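You operate a simulated robot arm through the tools that you are given. There is no shell and no other tool.

You run a simulated robot arm. Do the job below in one go: nothing can be reset, and whatever is moved stays where it is left.

TASK
Shut the water stand's teal drawer, latch the blue cup on the stand and pour in about 40 ml.
Fine: drawer shut, latch with the water stand lever, then pour into the cup from the small white jug; put the jug back. Set down upright: small white jug.

Only the result counts: the job must be done as asked and must still hold three seconds after the hand-in. Knocking over, shifting, dropping, spilling or breaking anything else fails it.

THE ROBOT
A 6-joint arm with a two-finger gripper, fixed in place. Base frame: the origin is on the floor under the middle of its stand, x ahead of it, y to its left, z up; the work surface is at about z = 840. Lengths are in mm, angles in degrees, forces in N, time in s.
With the tool pointing down near the work surface it reaches from about 120 to 680 mm from the base axis. Its first joint turns from -66.0 to 66.0 degrees. Payload 2.45 kg.
The TCP is the grasp point between the finger pads, 30 mm short of the fingertips. In the tool frame z runs along the fingers and y along their closing line. The gripper opens to 106 mm; its body begins 79 mm behind the TCP.
Orientation is that of the tool frame in the base frame, as a unit quaternion [w, x, y, z]. With the fingers straight down and closing along the base's y, the tool's x points along the base's -x, its y along +y and its z along -z.

THE INTERFACE
- The arm moves only by the tool apply_moves. Its argument "increments" is one flat list of numbers, 7 for each row, row after row: the finger opening in mm, from 0 to 106, then the shift along the tool's x, y, z in mm, then the turn, a rotation vector about the tool's x, y, z in degrees. In form: [claw, x, y, z, ax, ay, az, claw, x, y, z, ax, ay, az, ...]. A call has 1 to 20 rows; each row shifts and turns the commanded pose from where the row before left it, along the tool's axes as they then stand. Rows are played at 5 a second. More than 50 mm and 8.6 degrees between two rows, or a gripper value outside its range, and nothing of the call is played. Where a pose cannot be reached the arm comes as near as it can. A force on the tool above 40 N (or 10 N above the force at the start of the call, whichever is more), or a blocked arm, ends the call early, and 0.2 s more pass. Each finger travels about 153 mm/s and halts on what it meets, pressing with about 36 N; the grip force reading is that of the motor and also rises with nothing between the fingers. The clock runs only during rows and for 0.2 s after the last one: add rows that do not move to give the fingers time. The reply holds the time, the measured pose of the TCP, the force on the tool along the base axes, the opening and the grip force, in the units named above and with some noise, with the torque about the TCP (base axes, N m) and any sound that the robot's microphone picked up.
- Cameras (640 x 400 px; columns grow to the right, rows downward): "scene" is fixed at [37.7, 396.1, 1411.8]; the picture's right is [-0.91, -0.42, 0.00], its down [-0.21, 0.46, -0.86] and it looks along [0.36, -0.78, -0.51] (base axes); focal length 312 px, centre (320, 200). "wrist" rides on the gripper at [76, -2, -106] in the tool frame; the picture's right is [0.02, 1.00, 0.00], its down [-0.78, 0.02, -0.62] and it looks along [-0.62, 0.01, 0.78] (tool axes); focal length 247 px, centre (320, 200). There is no depth. A picture from a camera that has moved, and an enlarged one, comes with that camera's place and axes in the base frame and with its lens.
- capture(camera): a new picture of that camera. No time passes.
- inspect(camera, box): a new picture of the part [left, top, right, bottom] of that camera's present view, enlarged. No time passes.
- hand_in(): hands the job in; it is judged then, once.

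Nothing tells you positions but the pictures and the camera data. Unless the task says otherwise, let go and move clear before handing in.

The tools are called after "Emit:" by a JSON object that holds its "method" and its "body". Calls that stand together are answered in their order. apply_moves: Moves the arm, as the interface text tells. Its arguments: {"type":"object","properties":{"increments":{"type":"array"}},"required":["increments"]} The other tools are called the same way: capture (camera) takes a picture; inspect (camera, box) takes an enlarged picture of a part of a camera's view; hand_in () hands the job in.

At the start:

```text
time: 0.0
tool_pos: [290.8, -237.9, 1246.2]
tcp_rot: [0.0, 0.001, 1.0, 0.0]
wrist_force: [0.8, 0.6, -0.1]
wrist_torque: [-0.01, -0.01, 0.01]
finger_gap: 106.0
grip_force: 0.1
```

scene: 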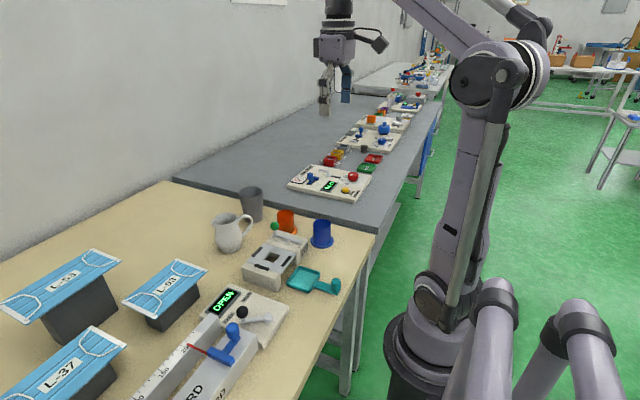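
wrist: 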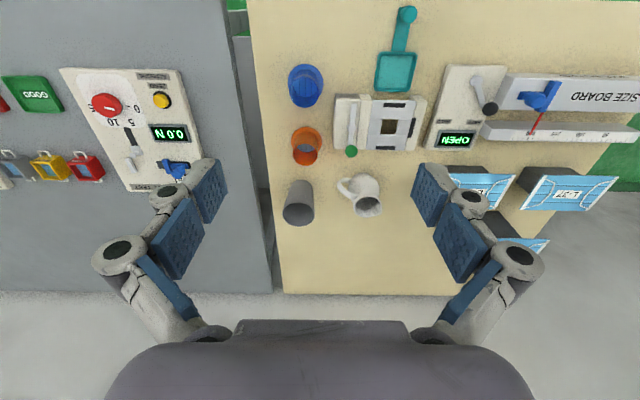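

I see a wooden table with a white stand (teal tray pulled out, a lever with a green knob), blue and orange cups, a grey beaker and a white jug. I'll enlarge these areas before moving anything.

Emit:
{"method": "inspect", "body": {"camera": "scene", "box": [200, 170, 360, 310]}}

Emit:
{"method": "inspect", "body": {"camera": "wrist", "box": [260, 0, 460, 230]}}

Emit:
{"method": "inspect", "body": {"camera": "wrist", "box": [320, 60, 520, 170]}}

```text
2.86 times, centred on (280, 240) of scene
camera zoom: at [37.7, 396.1, 1411.8], right [-0.91, -0.42, 0.0], down [-0.21, 0.46, -0.86], along [0.36, -0.78, -0.51], focal length 892 px, centre (434, 86)
```

zoom: 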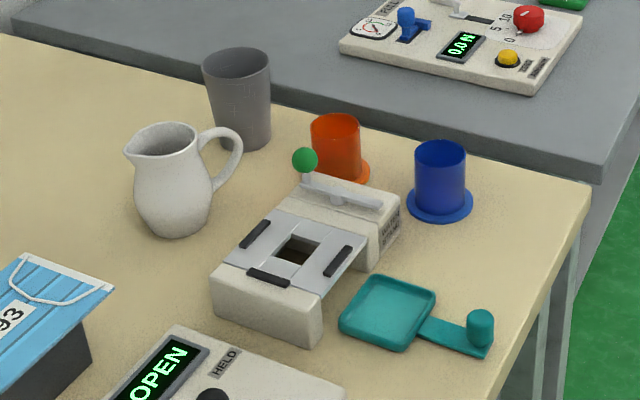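

```text
1.74 times, centred on (360, 115) of wrist
camera zoom: at [214.4, -239.0, 1353.5], right [-0.02, 1.0, 0.0], down [0.78, 0.02, 0.62], along [0.62, 0.01, -0.78], focal length 430 px, centre (250, 348)
```

zoom: 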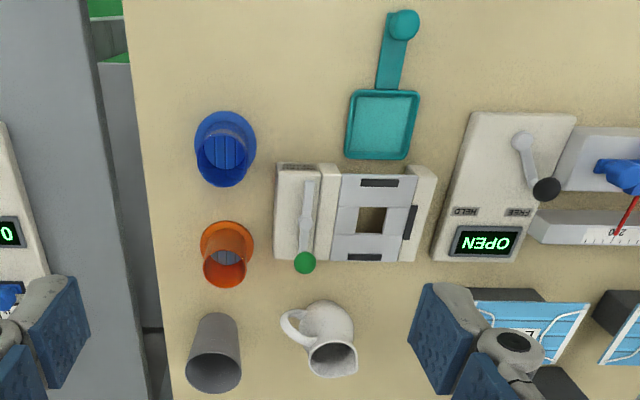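

```text
3.20 times, centred on (420, 115) of wrist
camera zoom: at [214.4, -239.0, 1353.5], right [-0.02, 1.0, 0.0], down [0.78, 0.02, 0.62], along [0.62, 0.01, -0.78], focal length 790 px, centre (0, 472)
```

zoom: 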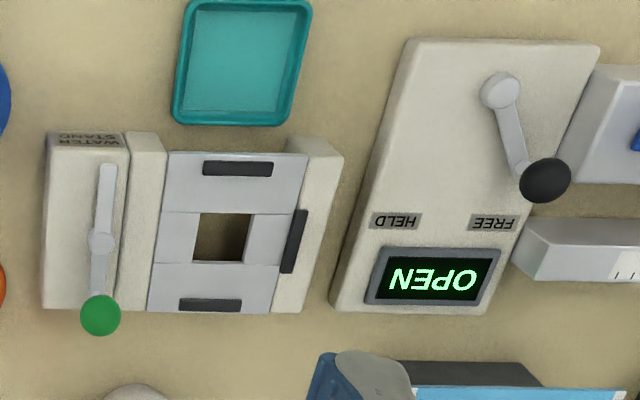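

The stand with the tray is in front of the robot's right. I'll enlarge the cups, stand and tray further to see their shape and which way up they are.

Emit:
{"method": "inspect", "body": {"camera": "wrist", "box": [270, 50, 350, 180]}}

Emit:
{"method": "inspect", "body": {"camera": "scene", "box": [265, 195, 345, 250]}}

Emit:
{"method": "inspect", "body": {"camera": "scene", "box": [235, 225, 345, 300]}}

Emit:
{"method": "inspect", "body": {"camera": "wrist", "box": [325, 80, 435, 165]}}

Emit:
{"method": "inspect", "body": {"camera": "wrist", "box": [270, 160, 400, 235]}}

Emit:
{"method": "inspect", "body": {"camera": "scene", "box": [140, 270, 300, 400]}}

```text
3.08 times, centred on (310, 115) of wrist
camera zoom: at [214.4, -239.0, 1353.5], right [-0.02, 1.0, 0.0], down [0.78, 0.02, 0.62], along [0.62, 0.01, -0.78], focal length 760 px, centre (351, 462)
```

zoom: 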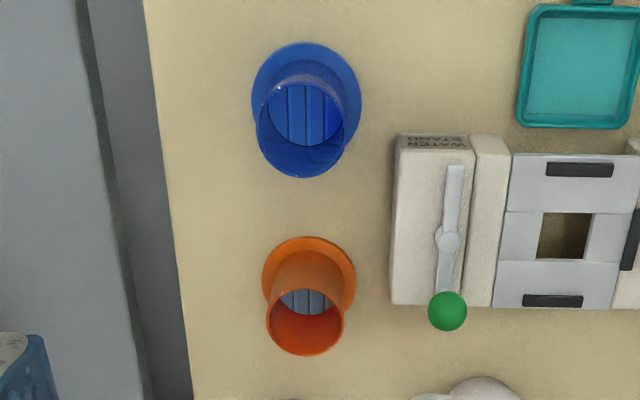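

```text
7.27 times, centred on (305, 222) of scene
camera zoom: at [37.7, 396.1, 1411.8], right [-0.91, -0.42, 0.0], down [-0.21, 0.46, -0.86], along [0.36, -0.78, -0.51], focal length 2270 px, centre (429, 36)
```

zoom: 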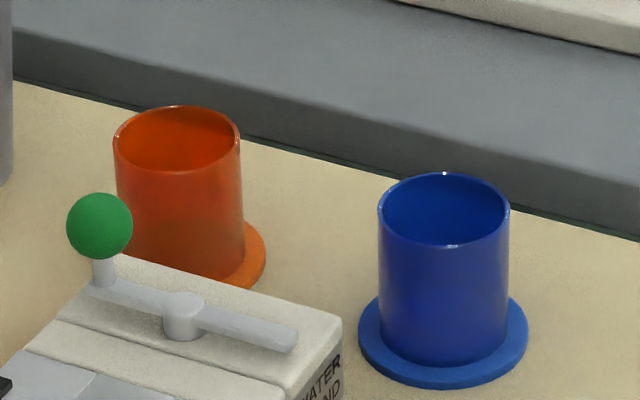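

```text
5.33 times, centred on (290, 262) of scene
camera zoom: at [37.7, 396.1, 1411.8], right [-0.91, -0.42, 0.0], down [-0.21, 0.46, -0.86], along [0.36, -0.78, -0.51], focal length 1664 px, centre (480, -133)
```

zoom: 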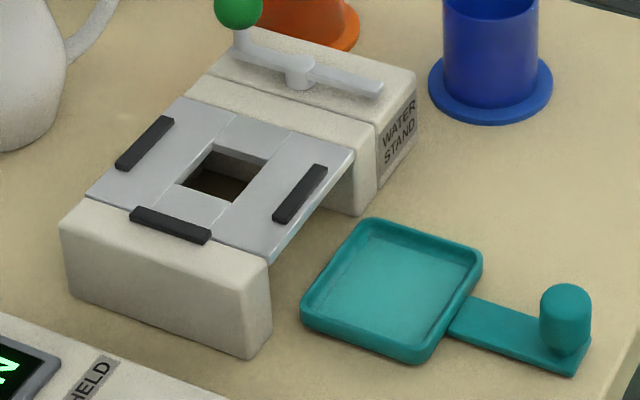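

```text
4.71 times, centred on (380, 122) of wrist
camera zoom: at [214.4, -239.0, 1353.5], right [-0.02, 1.0, 0.0], down [0.78, 0.02, 0.62], along [0.62, 0.01, -0.78], focal length 1162 px, centre (38, 565)
```

zoom: 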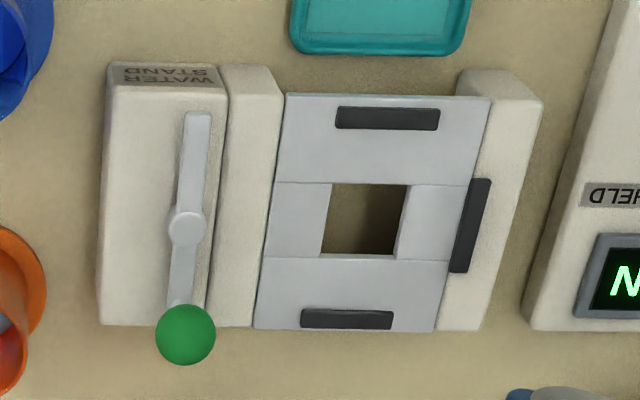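

```text
4.92 times, centred on (335, 198) of wrist
camera zoom: at [214.4, -239.0, 1353.5], right [-0.02, 1.0, 0.0], down [0.78, 0.02, 0.62], along [0.62, 0.01, -0.78], focal length 1216 px, centre (246, 212)
```

zoom: 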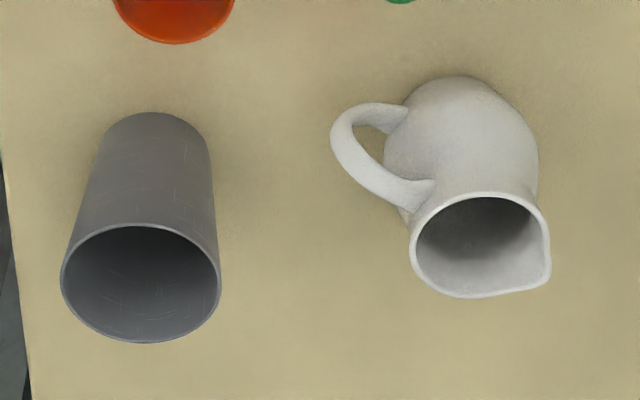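

```text
3.08 times, centred on (220, 335) of scene
camera zoom: at [37.7, 396.1, 1411.8], right [-0.91, -0.42, 0.0], down [-0.21, 0.46, -0.86], along [0.36, -0.78, -0.51], focal length 960 px, centre (628, -215)
```

zoom: 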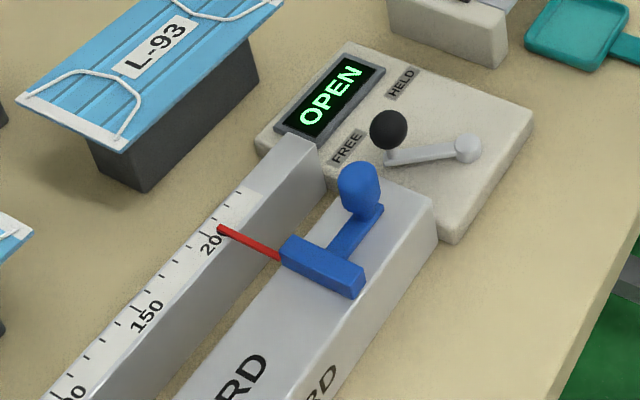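

The blue and orange cups are open-topped tubes with a base flange. The stand's top plate is at about (398, -100, 887) with three dark stops around a square hole. The tray knob is near (225, -101), and the jug near (540, -130). I'll move in above the stand for a closer look.

Emit:
{"method": "apply_moves", "body": {"increments": [106, 2.6, 23.3, 35.3, 0, 0, 0, 106, 2.6, 23.3, 35.3, 0, 0, 0, 106, 2.6, 23.3, 35.3, 0, 0, 0, 106, 2.6, 23.3, 35.3, 0, 0, 0, 106, 2.6, 23.3, 35.3, 0, 0, 0, 106, 2.6, 23.3, 35.3, 0, 0, 0, 106, 0, 0, 0, 0, 0, 0]}}

Emit:
{"method": "capture", "body": {"camera": "wrist"}}

Emit:
{"method": "capture", "body": {"camera": "scene"}}

```text
time: 1.6
tool_pos: [275.2, -98.0, 1033.3]
tcp_rot: [0.0, 0.001, 1.0, 0.0]
wrist_force: [-0.7, 0.0, 0.3]
wrist_torque: [0.0, 0.0, -0.04]
finger_gap: 106.4
grip_force: 0.1
```

```text
taken
camera wrist: at [198.6, -98.4, 1141.2], right [-0.02, 1.0, 0.0], down [0.78, 0.02, 0.62], along [0.62, 0.01, -0.78], focal length 247 px, centre (320, 200)
```

wrist: 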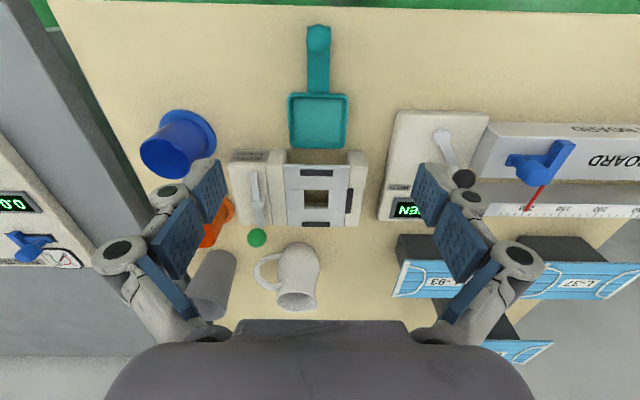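

```text
taken
```

scene: 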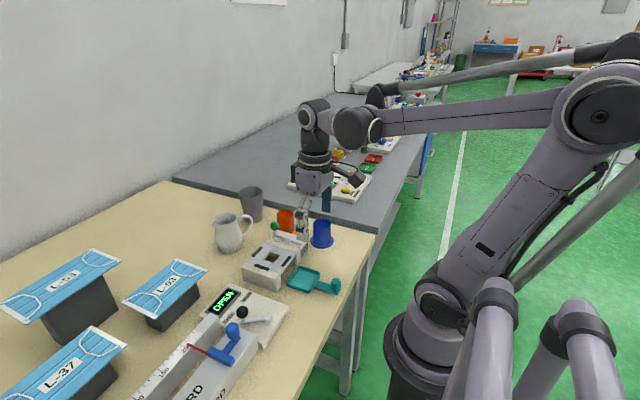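

The camera is now close to the stand. I'll enlarge the stand, tray knob and jug.

Emit:
{"method": "inspect", "body": {"camera": "wrist", "box": [220, 130, 380, 240]}}

Emit:
{"method": "inspect", "body": {"camera": "wrist", "box": [260, 10, 380, 160]}}

Emit:
{"method": "inspect", "body": {"camera": "wrist", "box": [180, 220, 340, 330]}}

Emit:
{"method": "inspect", "body": {"camera": "wrist", "box": [120, 90, 240, 190]}}

```text
3.64 times, centred on (300, 185) of wrist
camera zoom: at [198.6, -98.4, 1141.2], right [-0.02, 1.0, 0.0], down [0.78, 0.02, 0.62], along [0.62, 0.01, -0.78], focal length 898 px, centre (393, 254)
```

zoom: 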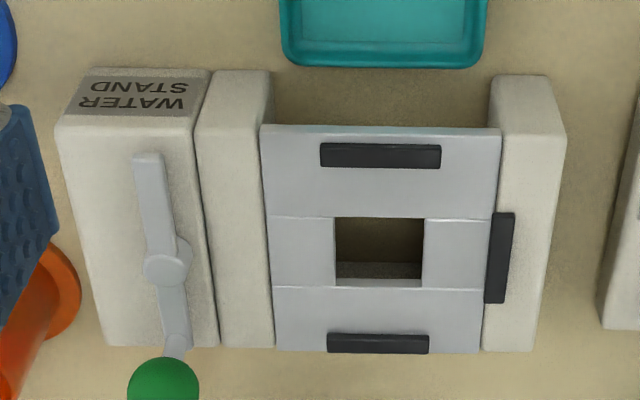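

```text
2.67 times, centred on (320, 85) of wrist
camera zoom: at [198.6, -98.4, 1141.2], right [-0.02, 1.0, 0.0], down [0.78, 0.02, 0.62], along [0.62, 0.01, -0.78], focal length 659 px, centre (320, 507)
```

zoom: 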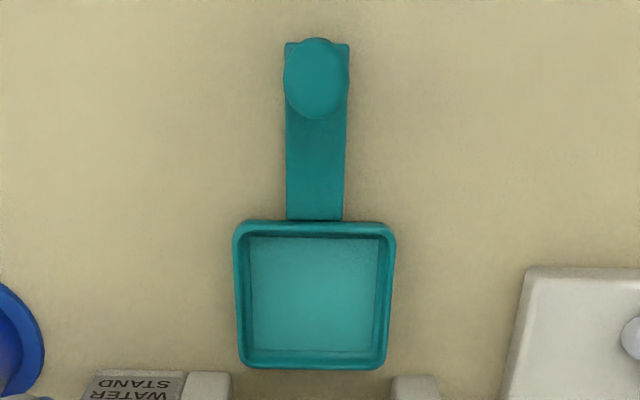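

```text
3.64 times, centred on (260, 275) of wrist
camera zoom: at [198.6, -98.4, 1141.2], right [-0.02, 1.0, 0.0], down [0.78, 0.02, 0.62], along [0.62, 0.01, -0.78], focal length 898 px, centre (538, -73)
```

zoom: 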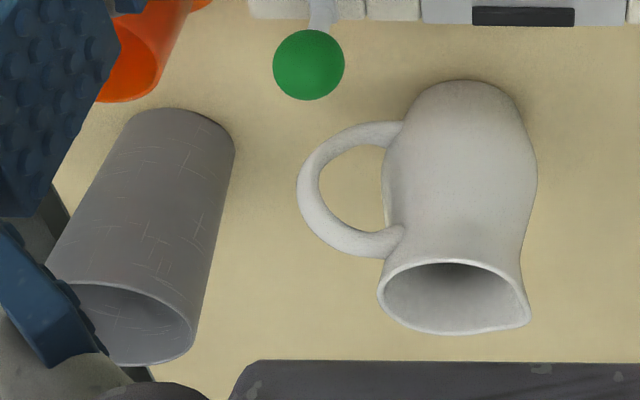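

```text
4.00 times, centred on (180, 140) of wrist
camera zoom: at [198.6, -98.4, 1141.2], right [-0.02, 1.0, 0.0], down [0.78, 0.02, 0.62], along [0.62, 0.01, -0.78], focal length 988 px, centre (880, 440)
```

zoom: 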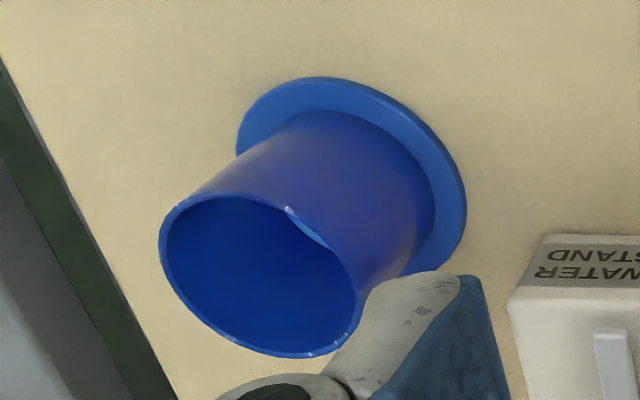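

The tray knob is at about (224, -101) with its top near z = 885, and the plate centre is at about (400, -100, 885). The lever hub is near (394, -172), with its bar pointing toward the robot. I'll go over the tray knob first.

Emit:
{"method": "apply_moves", "body": {"increments": [106, 17, -1, 30, 0, 0, 0, 106, 17, -1, 30, 0, 0, 0, 106, 17.2, -1, 30, 0, 0, 0, 60, 0, 0, 0, 0, 0, 0, 60, 0, 0, 0, 0, 0, 0]}}

Emit:
{"method": "capture", "body": {"camera": "wrist"}}

Emit:
{"method": "inspect", "body": {"camera": "scene", "box": [240, 170, 380, 310]}}

```text
time: 2.8
tool_pos: [222.2, -101.9, 943.9]
tcp_rot: [0.001, 0.0, 1.0, 0.0]
wrist_force: [-0.5, -0.2, 0.6]
wrist_torque: [-0.01, -0.02, 0.03]
finger_gap: 60.4
grip_force: 0.1
```

```text
taken
camera wrist: at [146.8, -102.3, 1052.2], right [-0.02, 1.0, 0.0], down [0.78, 0.02, 0.62], along [0.62, 0.01, -0.78], focal length 247 px, centre (320, 200)
```

wrist: 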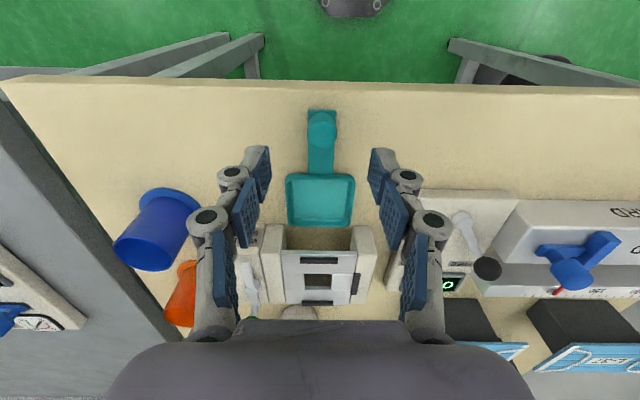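

```text
2.86 times, centred on (310, 240) of scene
camera zoom: at [37.7, 396.1, 1411.8], right [-0.91, -0.42, 0.0], down [-0.21, 0.46, -0.86], along [0.36, -0.78, -0.51], focal length 892 px, centre (349, 86)
```

zoom: 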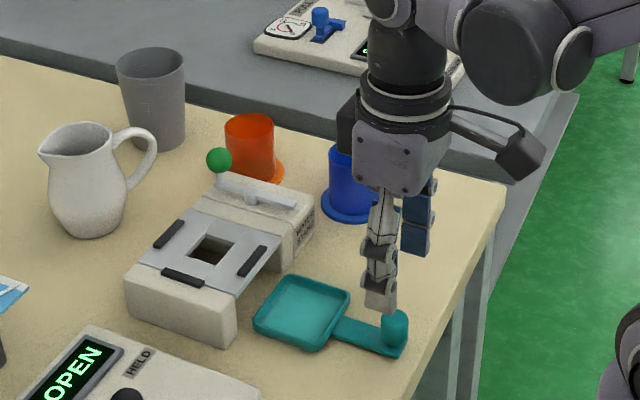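

Emit:
{"method": "inspect", "body": {"camera": "wrist", "box": [270, 90, 390, 250]}}

Emit:
{"method": "inspect", "body": {"camera": "scene", "box": [300, 230, 360, 310]}}

```text
2.50 times, centred on (330, 170) of wrist
camera zoom: at [146.8, -102.3, 1052.2], right [-0.02, 1.0, 0.0], down [0.78, 0.02, 0.62], along [0.62, 0.01, -0.78], focal length 617 px, centre (295, 275)
```

zoom: 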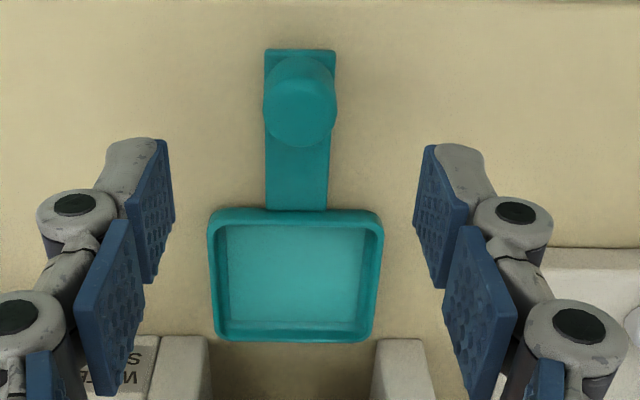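

```text
5.00 times, centred on (330, 270) of scene
camera zoom: at [37.7, 396.1, 1411.8], right [-0.91, -0.42, 0.0], down [-0.21, 0.46, -0.86], along [0.36, -0.78, -0.51], focal length 1560 px, centre (270, -150)
```

zoom: 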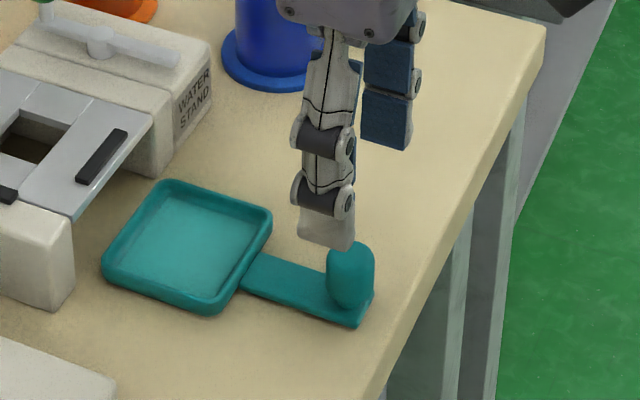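

The knob is centred near (226, -100) and its top is around z = 880. I'll descend around it and close gently.

Emit:
{"method": "apply_moves", "body": {"increments": [60, -2, 1, 15, 0, 0, 0, 60, -2, 1, 15, 0, 0, 0, 60, 0, 0, 15, 0, 0, 0, 60, 0, 0, 15, 0, 0, 0, 60, 0, 0, 0, 0, 0, 0]}}

Emit:
{"method": "inspect", "body": {"camera": "scene", "box": [280, 200, 380, 310]}}

Emit:
{"method": "capture", "body": {"camera": "wrist"}}

```text
time: 4.0
tool_pos: [227.7, -99.7, 884.7]
tcp_rot: [0.001, 0.002, 1.0, 0.0]
wrist_force: [-0.3, -0.1, 0.5]
wrist_torque: [0.02, 0.0, -0.03]
finger_gap: 60.0
grip_force: 0.1
```

```text
3.64 times, centred on (330, 255) of scene
camera zoom: at [37.7, 396.1, 1411.8], right [-0.91, -0.42, 0.0], down [-0.21, 0.46, -0.86], along [0.36, -0.78, -0.51], focal length 1135 px, centre (284, 0)
```

zoom: 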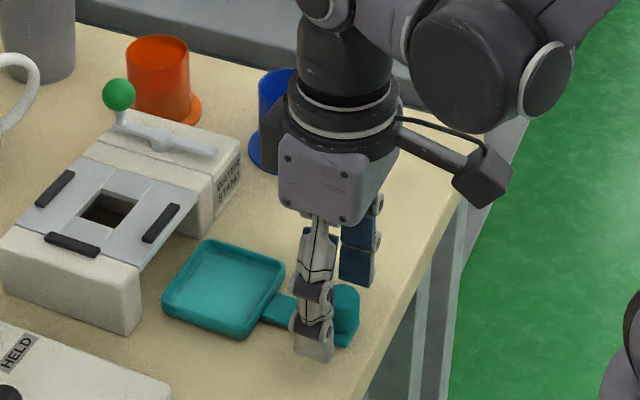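

```text
taken
camera wrist: at [151.8, -100.3, 991.2], right [-0.02, 1.0, 0.0], down [0.78, 0.02, 0.62], along [0.62, 0.01, -0.78], focal length 247 px, centre (320, 200)
```

wrist: 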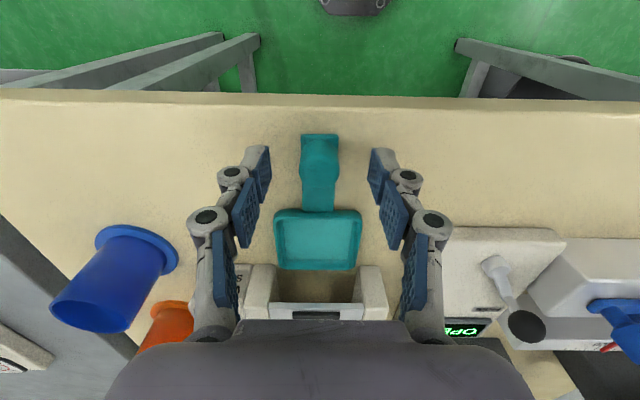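

Emit:
{"method": "apply_moves", "body": {"increments": [40, 0, 0, 0, 0, 0, 0, 20, 0, 0, 0, 0, 0, 0, 14, 0, 0, 0, 0, 0, 0, 14, 0, 0, 0, 0, 0, 0]}}

Emit:
{"method": "capture", "body": {"camera": "wrist"}}

```text
time: 5.0
tool_pos: [227.6, -101.1, 883.6]
tcp_rot: [0.0, 0.001, 1.0, -0.001]
wrist_force: [-0.8, -4.8, -5.5]
wrist_torque: [-0.17, -0.03, 0.05]
finger_gap: 22.1
grip_force: 45.4
```

```text
taken
camera wrist: at [151.9, -100.6, 991.4], right [-0.02, 1.0, 0.0], down [0.78, 0.02, 0.62], along [0.62, 0.01, -0.78], focal length 247 px, centre (320, 200)
```

wrist: 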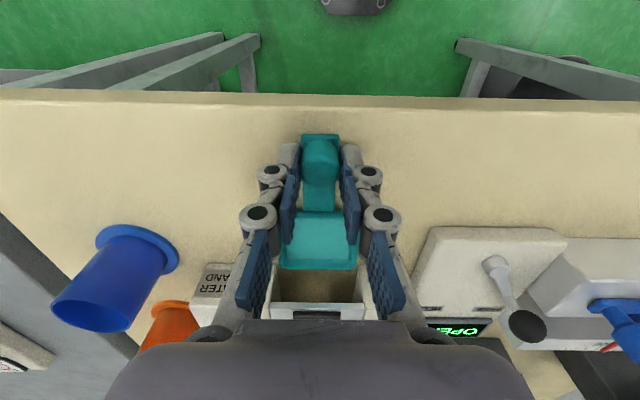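

The knob is gripped at a 22 mm opening. I'll push the drawer in along +x at a moderate speed.

Emit:
{"method": "apply_moves", "body": {"increments": [14, -4, -1, 0, 0, 0, 0, 14, -8, 0, 0, 0, 0, 0, 14, -8, 0, 0, 0, 0, 0, 14, -8, 0, 0, 0, 0, 0, 14, -8, 0, 0, 0, 0, 0, 14, -8, 0, 0, 0, 0, 0, 14, -8, 0, 0, 0, 0, 0, 14, -8, 0, 0, 0, 0, 0, 14, -8, 0, 0, 0, 0, 0, 14, 0, 0, 0, 0, 0, 0]}}

Emit:
{"method": "capture", "body": {"camera": "wrist"}}

Emit:
{"method": "inspect", "body": {"camera": "scene", "box": [220, 190, 360, 310]}}

```text
time: 6.3
tool_pos: [263.5, -101.0, 884.4]
tcp_rot: [0.0, 0.0, 1.0, 0.0]
wrist_force: [0.0, -0.6, -5.0]
wrist_torque: [0.02, 0.04, -0.04]
finger_gap: 22.3
grip_force: 45.3
stopped in row 6: the force on the tool passed its limit at 43 N (the readings are from after the stop); the commanded pose is now the measured one
```

```text
taken
camera wrist: at [187.4, -100.9, 991.4], right [-0.02, 1.0, 0.0], down [0.78, 0.02, 0.62], along [0.62, 0.01, -0.78], focal length 247 px, centre (320, 200)
```

wrist: 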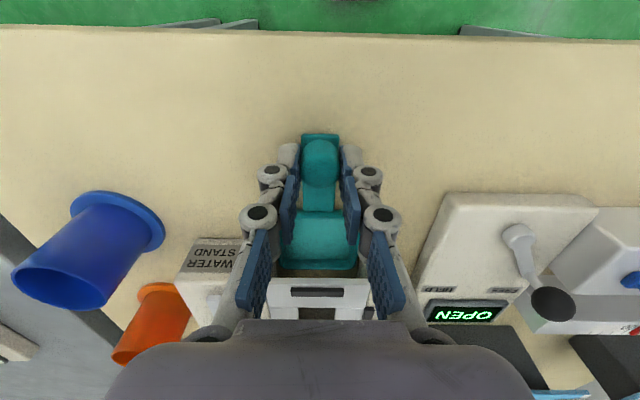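

```text
3.33 times, centred on (290, 250) of scene
camera zoom: at [37.8, 396.1, 1411.8], right [-0.91, -0.42, 0.0], down [-0.21, 0.46, -0.86], along [0.36, -0.78, -0.51], focal length 1040 px, centre (420, 33)
```

zoom: 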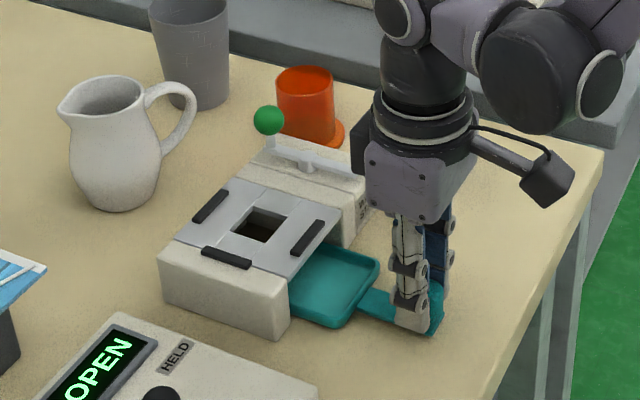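

The push was stopped at 43 N after 36 mm, with the tray partly under the stand. I'll look closely to see what is stopping it.

Emit:
{"method": "inspect", "body": {"camera": "wrist", "box": [220, 120, 420, 330]}}

Emit:
{"method": "inspect", "body": {"camera": "scene", "box": [240, 220, 345, 300]}}

```text
1.90 times, centred on (320, 225) of wrist
camera zoom: at [187.4, -100.9, 991.4], right [-0.02, 1.0, 0.0], down [0.78, 0.02, 0.62], along [0.62, 0.01, -0.78], focal length 470 px, centre (320, 152)
```

zoom: 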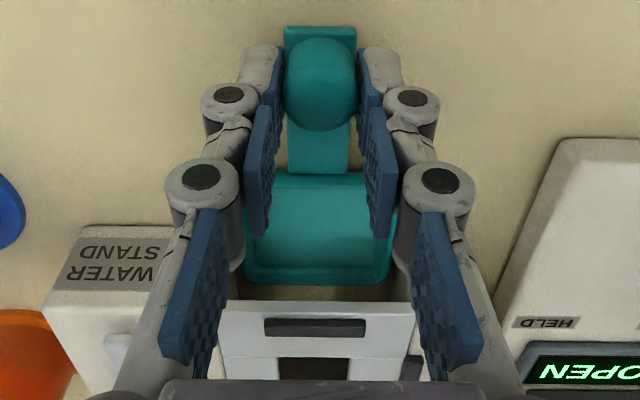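

```text
5.00 times, centred on (292, 260) of scene
camera zoom: at [37.8, 396.1, 1411.8], right [-0.91, -0.42, 0.0], down [-0.21, 0.46, -0.86], along [0.36, -0.78, -0.51], focal length 1560 px, centre (458, -100)
```

zoom: 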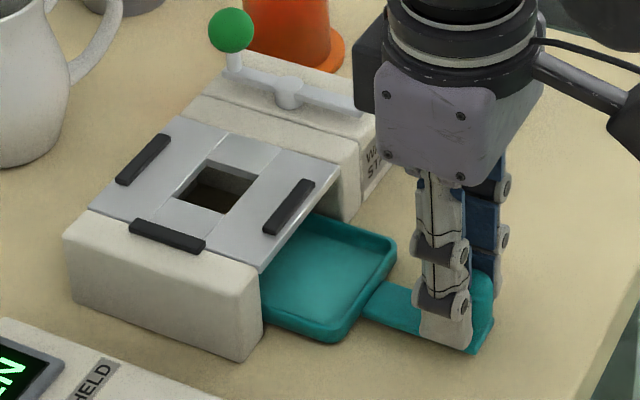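

Nothing visible is blocking it. I'll continue with small steps to read the resisting force.

Emit:
{"method": "apply_moves", "body": {"increments": [14, -2, 0, 0, 0, 0, 0, 14, -2, 0, 0, 0, 0, 0]}}

```text
time: 6.9
tool_pos: [268.1, -100.8, 883.9]
tcp_rot: [-0.001, 0.0, 1.0, 0.001]
wrist_force: [-1.4, 1.2, 8.1]
wrist_torque: [0.05, 0.15, 0.02]
finger_gap: 22.3
grip_force: 45.2
```

It moved freely this time (low force). I'll continue in smaller steps.

Emit:
{"method": "apply_moves", "body": {"increments": [14, -3, 0, 0, 0, 0, 0, 14, -3, 0, 0, 0, 0, 0, 14, -3, 0, 0, 0, 0, 0, 14, -3, 0, 0, 0, 0, 0]}}

```text
time: 7.9
tool_pos: [280.5, -99.3, 884.6]
tcp_rot: [0.0, 0.0, 1.0, 0.002]
wrist_force: [-0.2, -0.4, -5.7]
wrist_torque: [-0.01, 0.1, -0.04]
finger_gap: 22.1
grip_force: 44.8
```

Emit:
{"method": "apply_moves", "body": {"increments": [14, -3, 0, 0, 0, 0, 0, 14, -3, 0, 0, 0, 0, 0, 14, -3, 0, 0, 0, 0, 0, 14, -3, 0, 0, 0, 0, 0, 14, -3, 0, 0, 0, 0, 0, 14, -3, 0, 0, 0, 0, 0]}}

Emit:
{"method": "inspect", "body": {"camera": "scene", "box": [240, 220, 345, 300]}}

Emit:
{"method": "capture", "body": {"camera": "wrist"}}

```text
time: 9.3
tool_pos: [297.2, -100.0, 884.1]
tcp_rot: [-0.001, 0.0, 1.0, 0.001]
wrist_force: [-1.2, -1.1, -13.4]
wrist_torque: [-0.02, -0.12, 0.02]
finger_gap: 21.9
grip_force: 45.3
```

```text
5.00 times, centred on (292, 260) of scene
camera zoom: at [37.8, 396.0, 1411.8], right [-0.91, -0.42, 0.0], down [-0.21, 0.46, -0.86], along [0.36, -0.78, -0.51], focal length 1560 px, centre (458, -100)
```

zoom: 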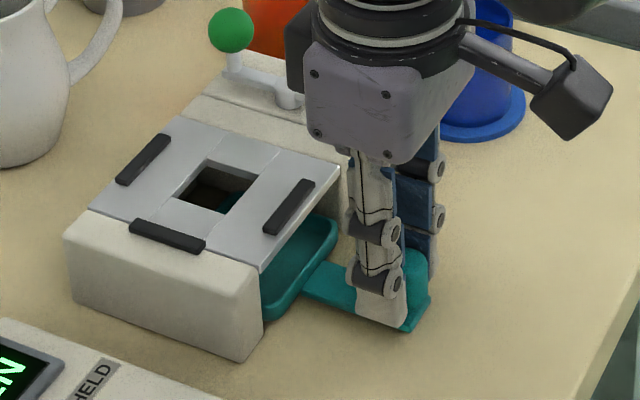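

```text
taken
camera wrist: at [221.7, -101.0, 991.3], right [-0.02, 1.0, 0.0], down [0.78, 0.02, 0.62], along [0.62, 0.01, -0.78], focal length 247 px, centre (320, 200)
```

wrist: 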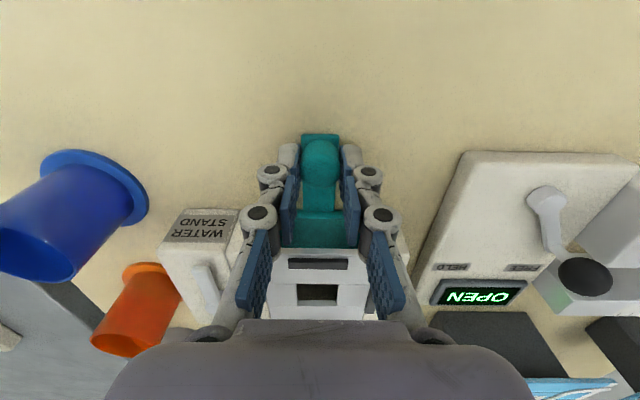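

The tray is sliding in. I'll continue to the end stop in fine steps.

Emit:
{"method": "apply_moves", "body": {"increments": [14, -3, 0, 0.5, 0, 0, 0, 14, -3, 0, 0.5, 0, 0, 0, 14, -3, 0, 0, 0, 0, 0, 14, -3, 0, 0, 0, 0, 0]}}

Emit:
{"method": "inspect", "body": {"camera": "scene", "box": [240, 220, 345, 300]}}

```text
time: 10.3
tool_pos: [309.9, -99.9, 884.5]
tcp_rot: [0.0, 0.0, 1.0, 0.001]
wrist_force: [-1.1, 2.3, 21.1]
wrist_torque: [0.11, 0.24, -0.03]
finger_gap: 22.1
grip_force: 45.1
```

```text
5.00 times, centred on (292, 260) of scene
camera zoom: at [37.5, 396.2, 1411.7], right [-0.91, -0.42, 0.0], down [-0.21, 0.46, -0.86], along [0.36, -0.78, -0.51], focal length 1560 px, centre (458, -100)
```

zoom: 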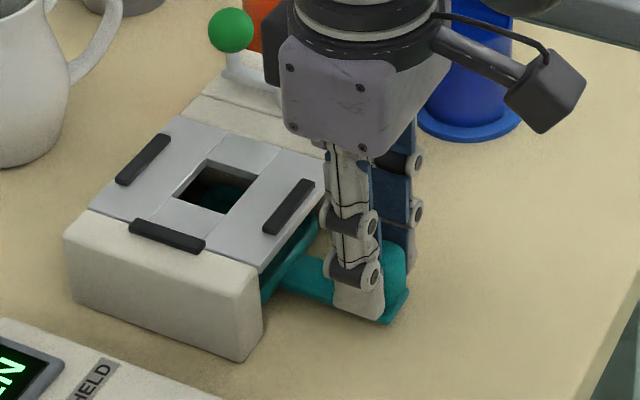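

Emit:
{"method": "apply_moves", "body": {"increments": [14, -2, 0, -0.6, 0, 0, 0, 14, -2, 0, 0, 0, 0, 0, 14, -2, 0, 0, 0, 0, 0]}}

Emit:
{"method": "inspect", "body": {"camera": "scene", "box": [240, 220, 345, 300]}}

```text
time: 11.1
tool_pos: [315.7, -100.2, 884.3]
tcp_rot: [0.0, 0.0, 1.0, 0.0]
wrist_force: [-0.9, 1.5, -20.4]
wrist_torque: [0.02, -0.11, -0.04]
finger_gap: 22.2
grip_force: 44.9
```

```text
5.00 times, centred on (292, 260) of scene
camera zoom: at [37.9, 396.0, 1411.8], right [-0.91, -0.42, 0.0], down [-0.21, 0.46, -0.86], along [0.36, -0.78, -0.51], focal length 1560 px, centre (458, -100)
```

zoom: 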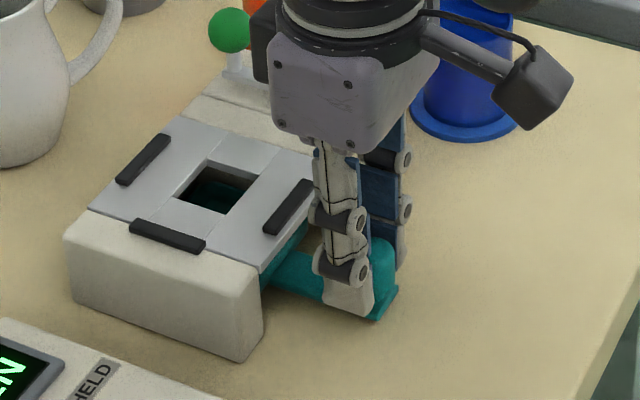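

Emit:
{"method": "apply_moves", "body": {"increments": [14, -1.5, 0, 0.3, 0, 0, 0, 14, -1.5, 0, 0, 0, 0, 0, 14, -1.5, 0, 0, 0, 0, 0, 14, -1.5, 0, 0, 0, 0, 0]}}

Emit:
{"method": "inspect", "body": {"camera": "scene", "box": [240, 220, 345, 300]}}

Emit:
{"method": "capture", "body": {"camera": "wrist"}}

```text
time: 12.1
tool_pos: [318.2, -99.6, 883.3]
tcp_rot: [-0.004, 0.0, 1.0, 0.0]
wrist_force: [-28.9, -0.3, -3.4]
wrist_torque: [-0.05, -0.04, 0.01]
finger_gap: 22.1
grip_force: 45.2
```

```text
5.00 times, centred on (292, 260) of scene
camera zoom: at [37.0, 396.1, 1411.8], right [-0.91, -0.42, 0.0], down [-0.21, 0.46, -0.86], along [0.36, -0.78, -0.51], focal length 1560 px, centre (458, -100)
```

zoom: 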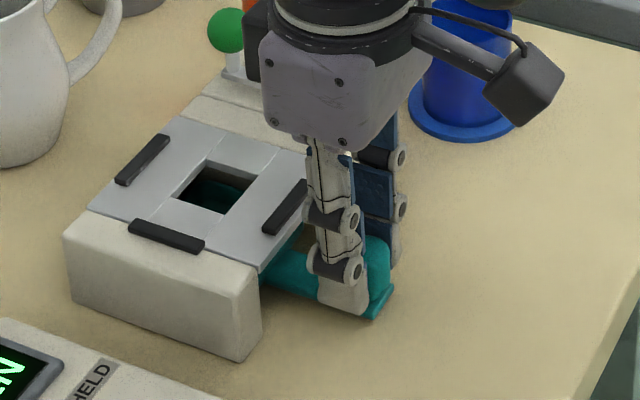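

```text
taken
camera wrist: at [243.2, -101.0, 991.4], right [-0.02, 1.0, 0.0], down [0.79, 0.02, 0.61], along [0.61, 0.01, -0.79], focal length 247 px, centre (320, 200)
```

wrist: 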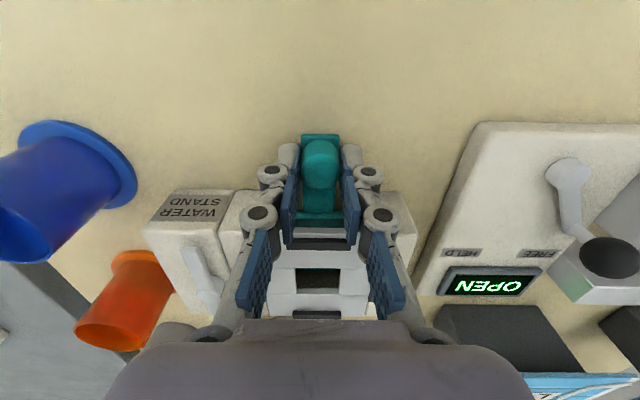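

The drawer has met its end stop (29 N at x = 318). I'll ease off slightly, open the fingers and lift straight up.

Emit:
{"method": "apply_moves", "body": {"increments": [14, 1, 0, 0, 0, 0, 0, 30, 0, 0, 0, 0, 0, 0, 50, 0, 0, 0, 0, 0, 0, 50, 0, 0, 0, 0, 0, 0]}}

Emit:
{"method": "apply_moves", "body": {"increments": [50, 0, 0, -20, 0, 0, 0, 50, 0, 0, -30, 0, 0, 0, 50, 10, 0, -40, 0, 0, 0, 50, 20, 0, -40, 0, 0, 0, 50, 20, 0, -40, 0, 0, 0, 50, 0, 0, 0, 0, 0, 0]}}

Emit:
{"method": "capture", "body": {"camera": "wrist"}}

Emit:
{"method": "inspect", "body": {"camera": "scene", "box": [220, 190, 360, 310]}}

```text
time: 13.1
tool_pos: [321.4, -99.3, 884.0]
tcp_rot: [0.0, 0.0, 1.0, 0.001]
wrist_force: [0.2, -0.1, -0.1]
wrist_torque: [-0.03, 0.01, 0.01]
finger_gap: 50.3
grip_force: 0.0
```

```text
time: 14.5
tool_pos: [270.0, -100.4, 1054.9]
tcp_rot: [-0.001, 0.0, 1.0, 0.001]
wrist_force: [0.5, -0.4, 0.5]
wrist_torque: [0.04, 0.02, -0.06]
finger_gap: 49.9
grip_force: 0.1
```

```text
taken
camera wrist: at [194.2, -101.6, 1161.5], right [-0.02, 1.0, 0.0], down [0.78, 0.02, 0.62], along [0.62, 0.01, -0.78], focal length 247 px, centre (320, 200)
```

wrist: 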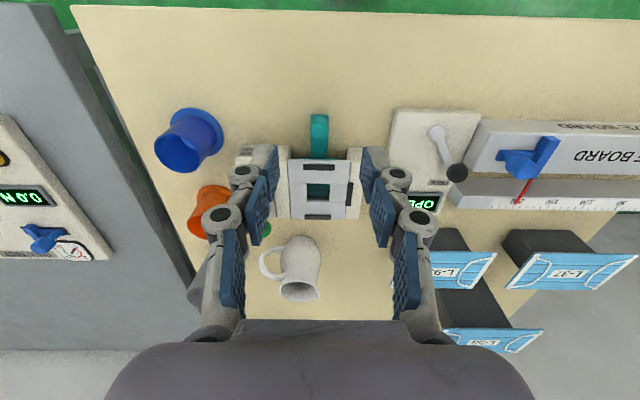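

```text
3.33 times, centred on (290, 250) of scene
camera zoom: at [37.7, 396.1, 1411.8], right [-0.91, -0.42, 0.0], down [-0.21, 0.46, -0.86], along [0.36, -0.78, -0.51], focal length 1040 px, centre (420, 33)
```

zoom: 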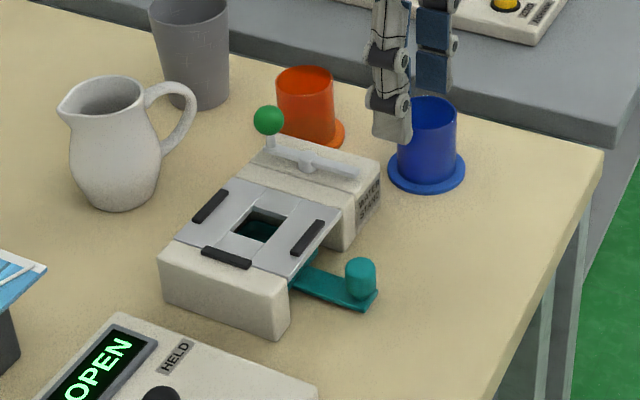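

The drawer looks fully in. Next is the blue cup, so I'll enlarge it to locate its base and rim.

Emit:
{"method": "inspect", "body": {"camera": "wrist", "box": [130, 90, 250, 190]}}

Emit:
{"method": "inspect", "body": {"camera": "scene", "box": [295, 210, 345, 255]}}

```text
4.00 times, centred on (190, 140) of wrist
camera zoom: at [194.2, -101.6, 1161.5], right [-0.02, 1.0, 0.0], down [0.78, 0.02, 0.62], along [0.62, 0.01, -0.78], focal length 988 px, centre (840, 440)
```

zoom: 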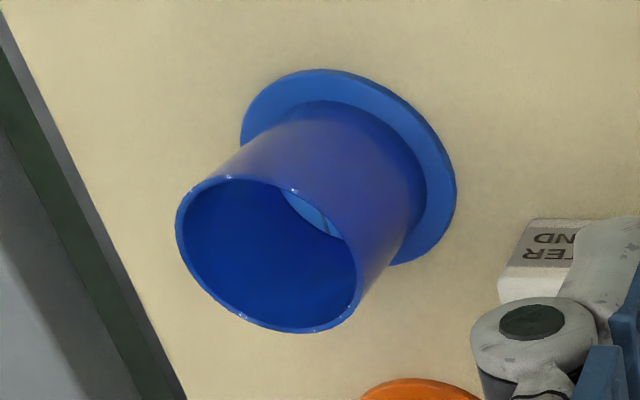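

```text
8.89 times, centred on (320, 232) of scene
camera zoom: at [37.7, 396.1, 1411.8], right [-0.91, -0.42, 0.0], down [-0.21, 0.46, -0.86], along [0.36, -0.78, -0.51], focal length 2774 px, centre (320, -89)
```

zoom: 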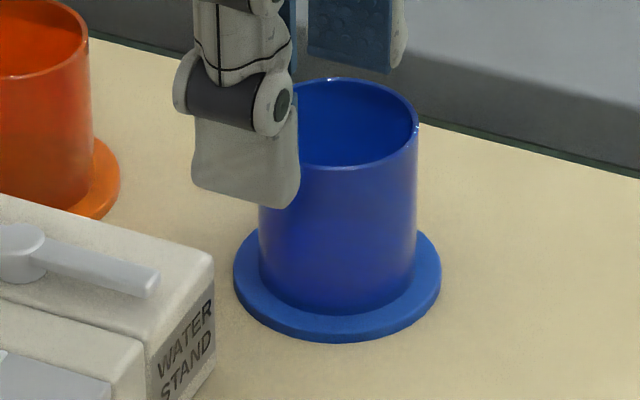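

The blue cup is centred near (333, -265), with its rim at z ≈ 904 and a diameter of about 52 mm. I'll turn the tool so the fingers close along x, which keeps them clear of the lever at the stand, and move over the cup.

Emit:
{"method": "apply_moves", "body": {"increments": [90, 0, 0, 0, 0, 0, 8.2, 90, 0, 0, 0, 0, 0, 8.2, 90, 0, 0, 0, 0, 0, 8.2, 90, 0, 0, 0, 0, 0, 8.2, 90, 0, 0, 0, 0, 0, 8.2, 90, 0, 0, 0, 0, 0, 8.2, 90, 0, 0, 0, 0, 0, 8.2, 90, 0, 0, 0, 0, 0, 8.2, 90, 0, 0, 0, 0, 0, 8.2, 90, 0, 0, 0, 0, 0, 8.2, 90, 0, 0, 0, 0, 0, 8, 90, 0, 0, 0, 0, 0, 0]}}

Emit:
{"method": "apply_moves", "body": {"increments": [90, -33, 12.6, 10, 0, 0, 0, 90, -33, 12.6, 10, 0, 0, 0, 90, -33, 12.6, 10, 0, 0, 0, 90, -33, 12.6, 10, 0, 0, 0, 90, -33, 12.6, 15, 0, 0, 0, 90, 0, 0, 0, 0, 0, 0]}}

Emit:
{"method": "capture", "body": {"camera": "wrist"}}

Emit:
{"method": "capture", "body": {"camera": "scene"}}

```text
time: 17.1
tool_pos: [270.6, -99.8, 1053.6]
tcp_rot: [0.0, 0.708, 0.707, 0.002]
wrist_force: [0.0, -0.2, 0.0]
wrist_torque: [0.01, 0.01, 0.01]
finger_gap: 89.9
grip_force: 0.0
```

```text
time: 18.5
tool_pos: [333.7, -266.0, 998.6]
tcp_rot: [-0.001, 0.706, 0.708, 0.001]
wrist_force: [0.6, 0.1, 0.0]
wrist_torque: [0.01, 0.02, 0.0]
finger_gap: 89.7
grip_force: 0.0
```

```text
taken
camera wrist: at [333.0, -188.9, 1106.3], right [1.0, 0.02, 0.0], down [0.02, -0.78, 0.62], along [0.01, -0.62, -0.78], focal length 247 px, centre (320, 200)
```

wrist: 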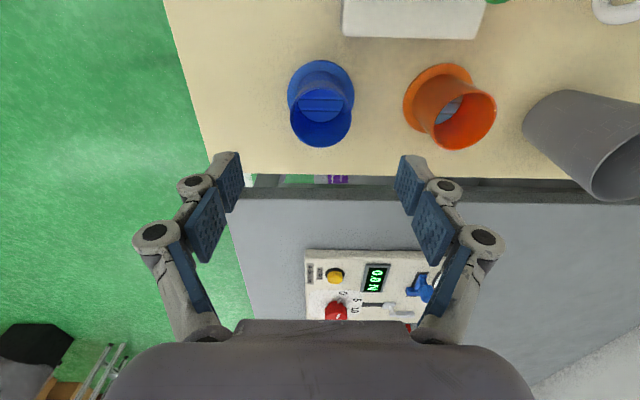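

```text
taken
```

scene: 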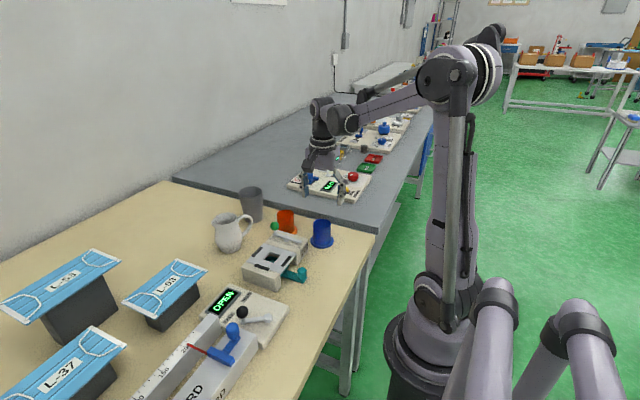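

I'm now above the blue cup. I'll enlarge to refine its centre.

Emit:
{"method": "inspect", "body": {"camera": "wrist", "box": [270, 40, 370, 160]}}

```text
3.33 times, centred on (320, 100) of wrist
camera zoom: at [333.0, -188.9, 1106.3], right [1.0, 0.02, 0.0], down [0.02, -0.78, 0.62], along [0.01, -0.62, -0.78], focal length 823 px, centre (320, 533)
```

zoom: 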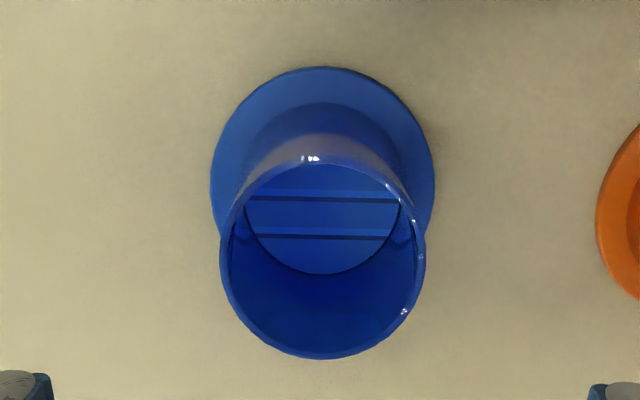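

The cup centre is (334, -264.5). I'll correct by about 1.5 mm and descend around it.

Emit:
{"method": "apply_moves", "body": {"increments": [90, 1.5, 0.5, 25, 0, 0, 0, 90, 0, 0, 25, 0, 0, 0, 90, 0, 0, 25, 0, 0, 0, 90, 0, 0, 20, 0, 0, 0, 90, 0, 0, 13, 0, 0, 0, 90, 0, 0, 0, 0, 0, 0]}}

Emit:
{"method": "capture", "body": {"camera": "wrist"}}

Emit:
{"method": "inspect", "body": {"camera": "scene", "box": [260, 170, 380, 270]}}

```text
time: 19.9
tool_pos: [333.4, -264.2, 890.9]
tcp_rot: [-0.001, 0.707, 0.708, 0.001]
wrist_force: [-1.3, -0.3, 0.1]
wrist_torque: [0.01, 0.02, -0.01]
finger_gap: 89.9
grip_force: 0.0
```

```text
taken
camera wrist: at [332.7, -186.8, 997.6], right [1.0, 0.02, 0.0], down [0.02, -0.78, 0.62], along [0.01, -0.62, -0.78], focal length 247 px, centre (320, 200)
```

wrist: 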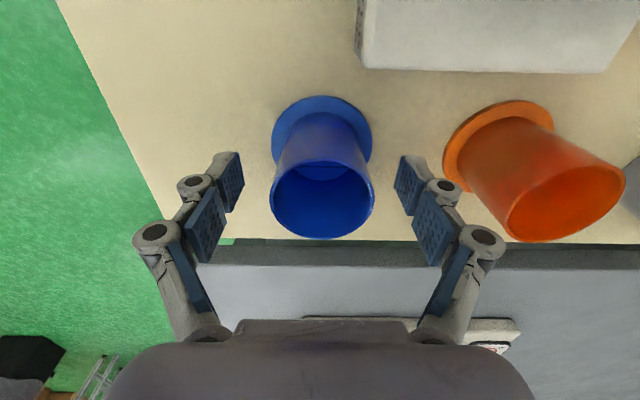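

```text
4.00 times, centred on (320, 220) of scene
camera zoom: at [37.7, 396.1, 1411.8], right [-0.91, -0.42, 0.0], down [-0.21, 0.46, -0.86], along [0.36, -0.78, -0.51], focal length 1248 px, centre (320, 120)
```

zoom: 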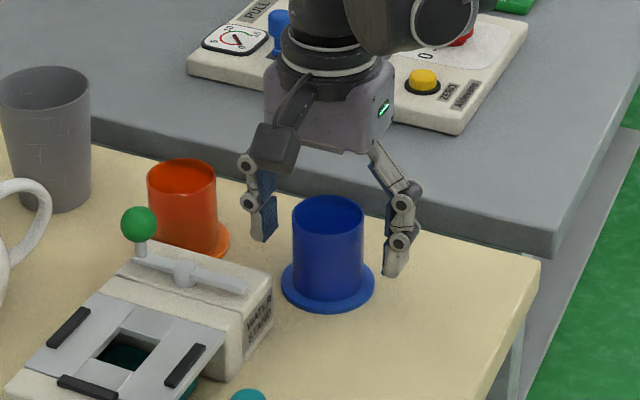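

The fingers straddle the cup symmetrically. I'll close on it.

Emit:
{"method": "apply_moves", "body": {"increments": [70, 0, 0, 0, 0, 0, 0, 56, 0, 0, 0, 0, 0, 0, 48, 0, 0, 0, 0, 0, 0, 45, 0, 0, 0, 0, 0, 0, 45, 0, 0, 0, 0, 0, 0]}}

Emit:
{"method": "capture", "body": {"camera": "wrist"}}

```text
time: 21.1
tool_pos: [333.0, -265.2, 891.7]
tcp_rot: [0.0, 0.707, 0.707, 0.001]
wrist_force: [1.9, -0.1, 5.2]
wrist_torque: [-0.08, -0.01, -0.03]
finger_gap: 50.6
grip_force: 36.0
```

```text
taken
camera wrist: at [332.8, -186.8, 998.0], right [1.0, 0.02, 0.0], down [0.02, -0.78, 0.62], along [0.01, -0.62, -0.78], focal length 247 px, centre (320, 200)
```

wrist: 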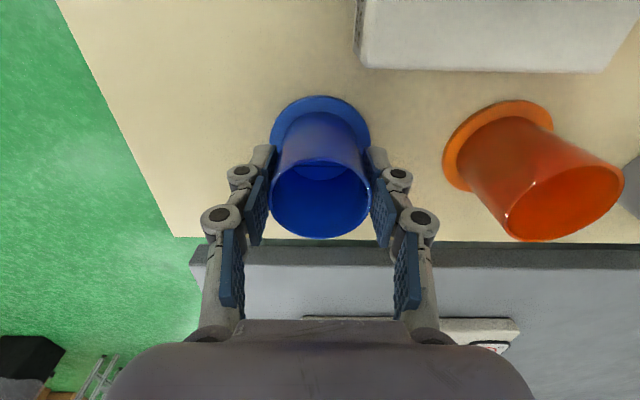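

The cup is gripped at a 50.6 mm opening. I'll lift it and carry it over the stand.

Emit:
{"method": "apply_moves", "body": {"increments": [45, 0, 0, -5, 0, 0, 0, 45, 0, 0, -15, 0, 0, 0, 45, 0, 0, -20, 0, 0, 0, 45, 0, 0, -20, 0, 0, 0, 45, 0, 0, -20, 0, 0, 0, 45, 0, 0, -20, 0, 0, 0, 45, 0, 0, -20, 0, 0, 0, 45, 16, 6.7, 0, 0, 0, 0, 45, 16.5, 6.7, 0, 0, 0, 0, 45, 16.5, 6.7, 0, 0, 0, 0, 45, 16.5, 6.7, 0, 0, 0, 0, 45, 16.5, 6.7, 0, 0, 0, 0, 45, 16.5, 6.7, 0, 0, 0, 0, 45, 16.5, 6.7, 0, 0, 0, 0, 45, 16.5, 6.7, 0, 0, 0, 0, 45, 16.5, 6.7, 0, 0, 0, 0, 45, 16.5, 6.7, 0, 0, 0, 0, 45, 0, 0, 0, 0, 0, 0]}}

Emit:
{"method": "capture", "body": {"camera": "wrist"}}

Emit:
{"method": "inspect", "body": {"camera": "scene", "box": [200, 150, 360, 300]}}

```text
time: 24.9
tool_pos: [401.1, -98.5, 1009.8]
tcp_rot: [-0.001, 0.707, 0.707, 0.0]
wrist_force: [0.1, 0.2, -0.7]
wrist_torque: [-0.01, 0.01, -0.01]
finger_gap: 50.7
grip_force: 35.5
```

```text
taken
camera wrist: at [399.9, -21.7, 1118.1], right [1.0, 0.02, 0.0], down [0.02, -0.78, 0.62], along [0.01, -0.62, -0.78], focal length 247 px, centre (320, 200)
```

wrist: 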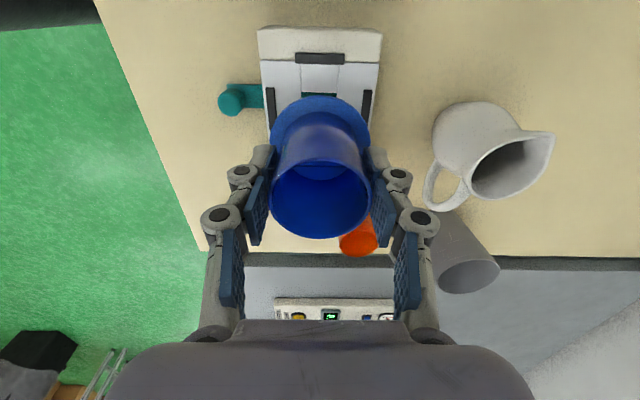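

```text
2.67 times, centred on (280, 225) of scene
camera zoom: at [37.7, 396.1, 1411.8], right [-0.91, -0.42, 0.0], down [-0.21, 0.46, -0.86], along [0.36, -0.78, -0.51], focal length 832 px, centre (427, 133)
```

zoom: 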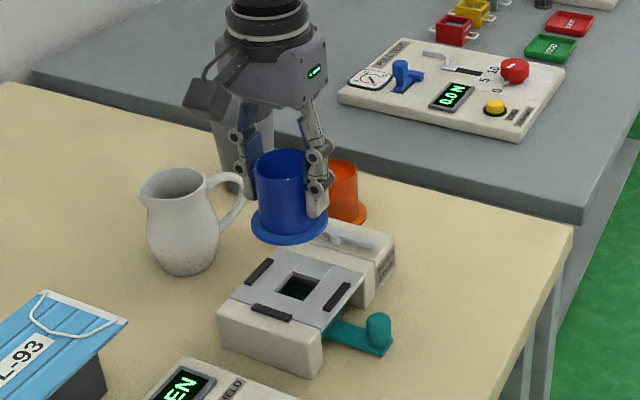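

The cup hangs above the stand. I'll enlarge to measure the stand's stops relative to the cup from this viewpoint.

Emit:
{"method": "inspect", "body": {"camera": "wrist", "box": [240, 15, 400, 145]}}

```text
3.08 times, centred on (320, 80) of wrist
camera zoom: at [399.9, -21.7, 1118.1], right [1.0, 0.02, 0.0], down [0.02, -0.78, 0.62], along [0.01, -0.62, -0.78], focal length 760 px, centre (320, 569)
```

zoom: 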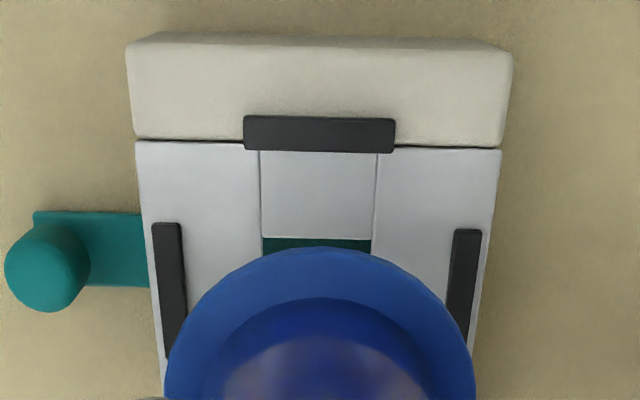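

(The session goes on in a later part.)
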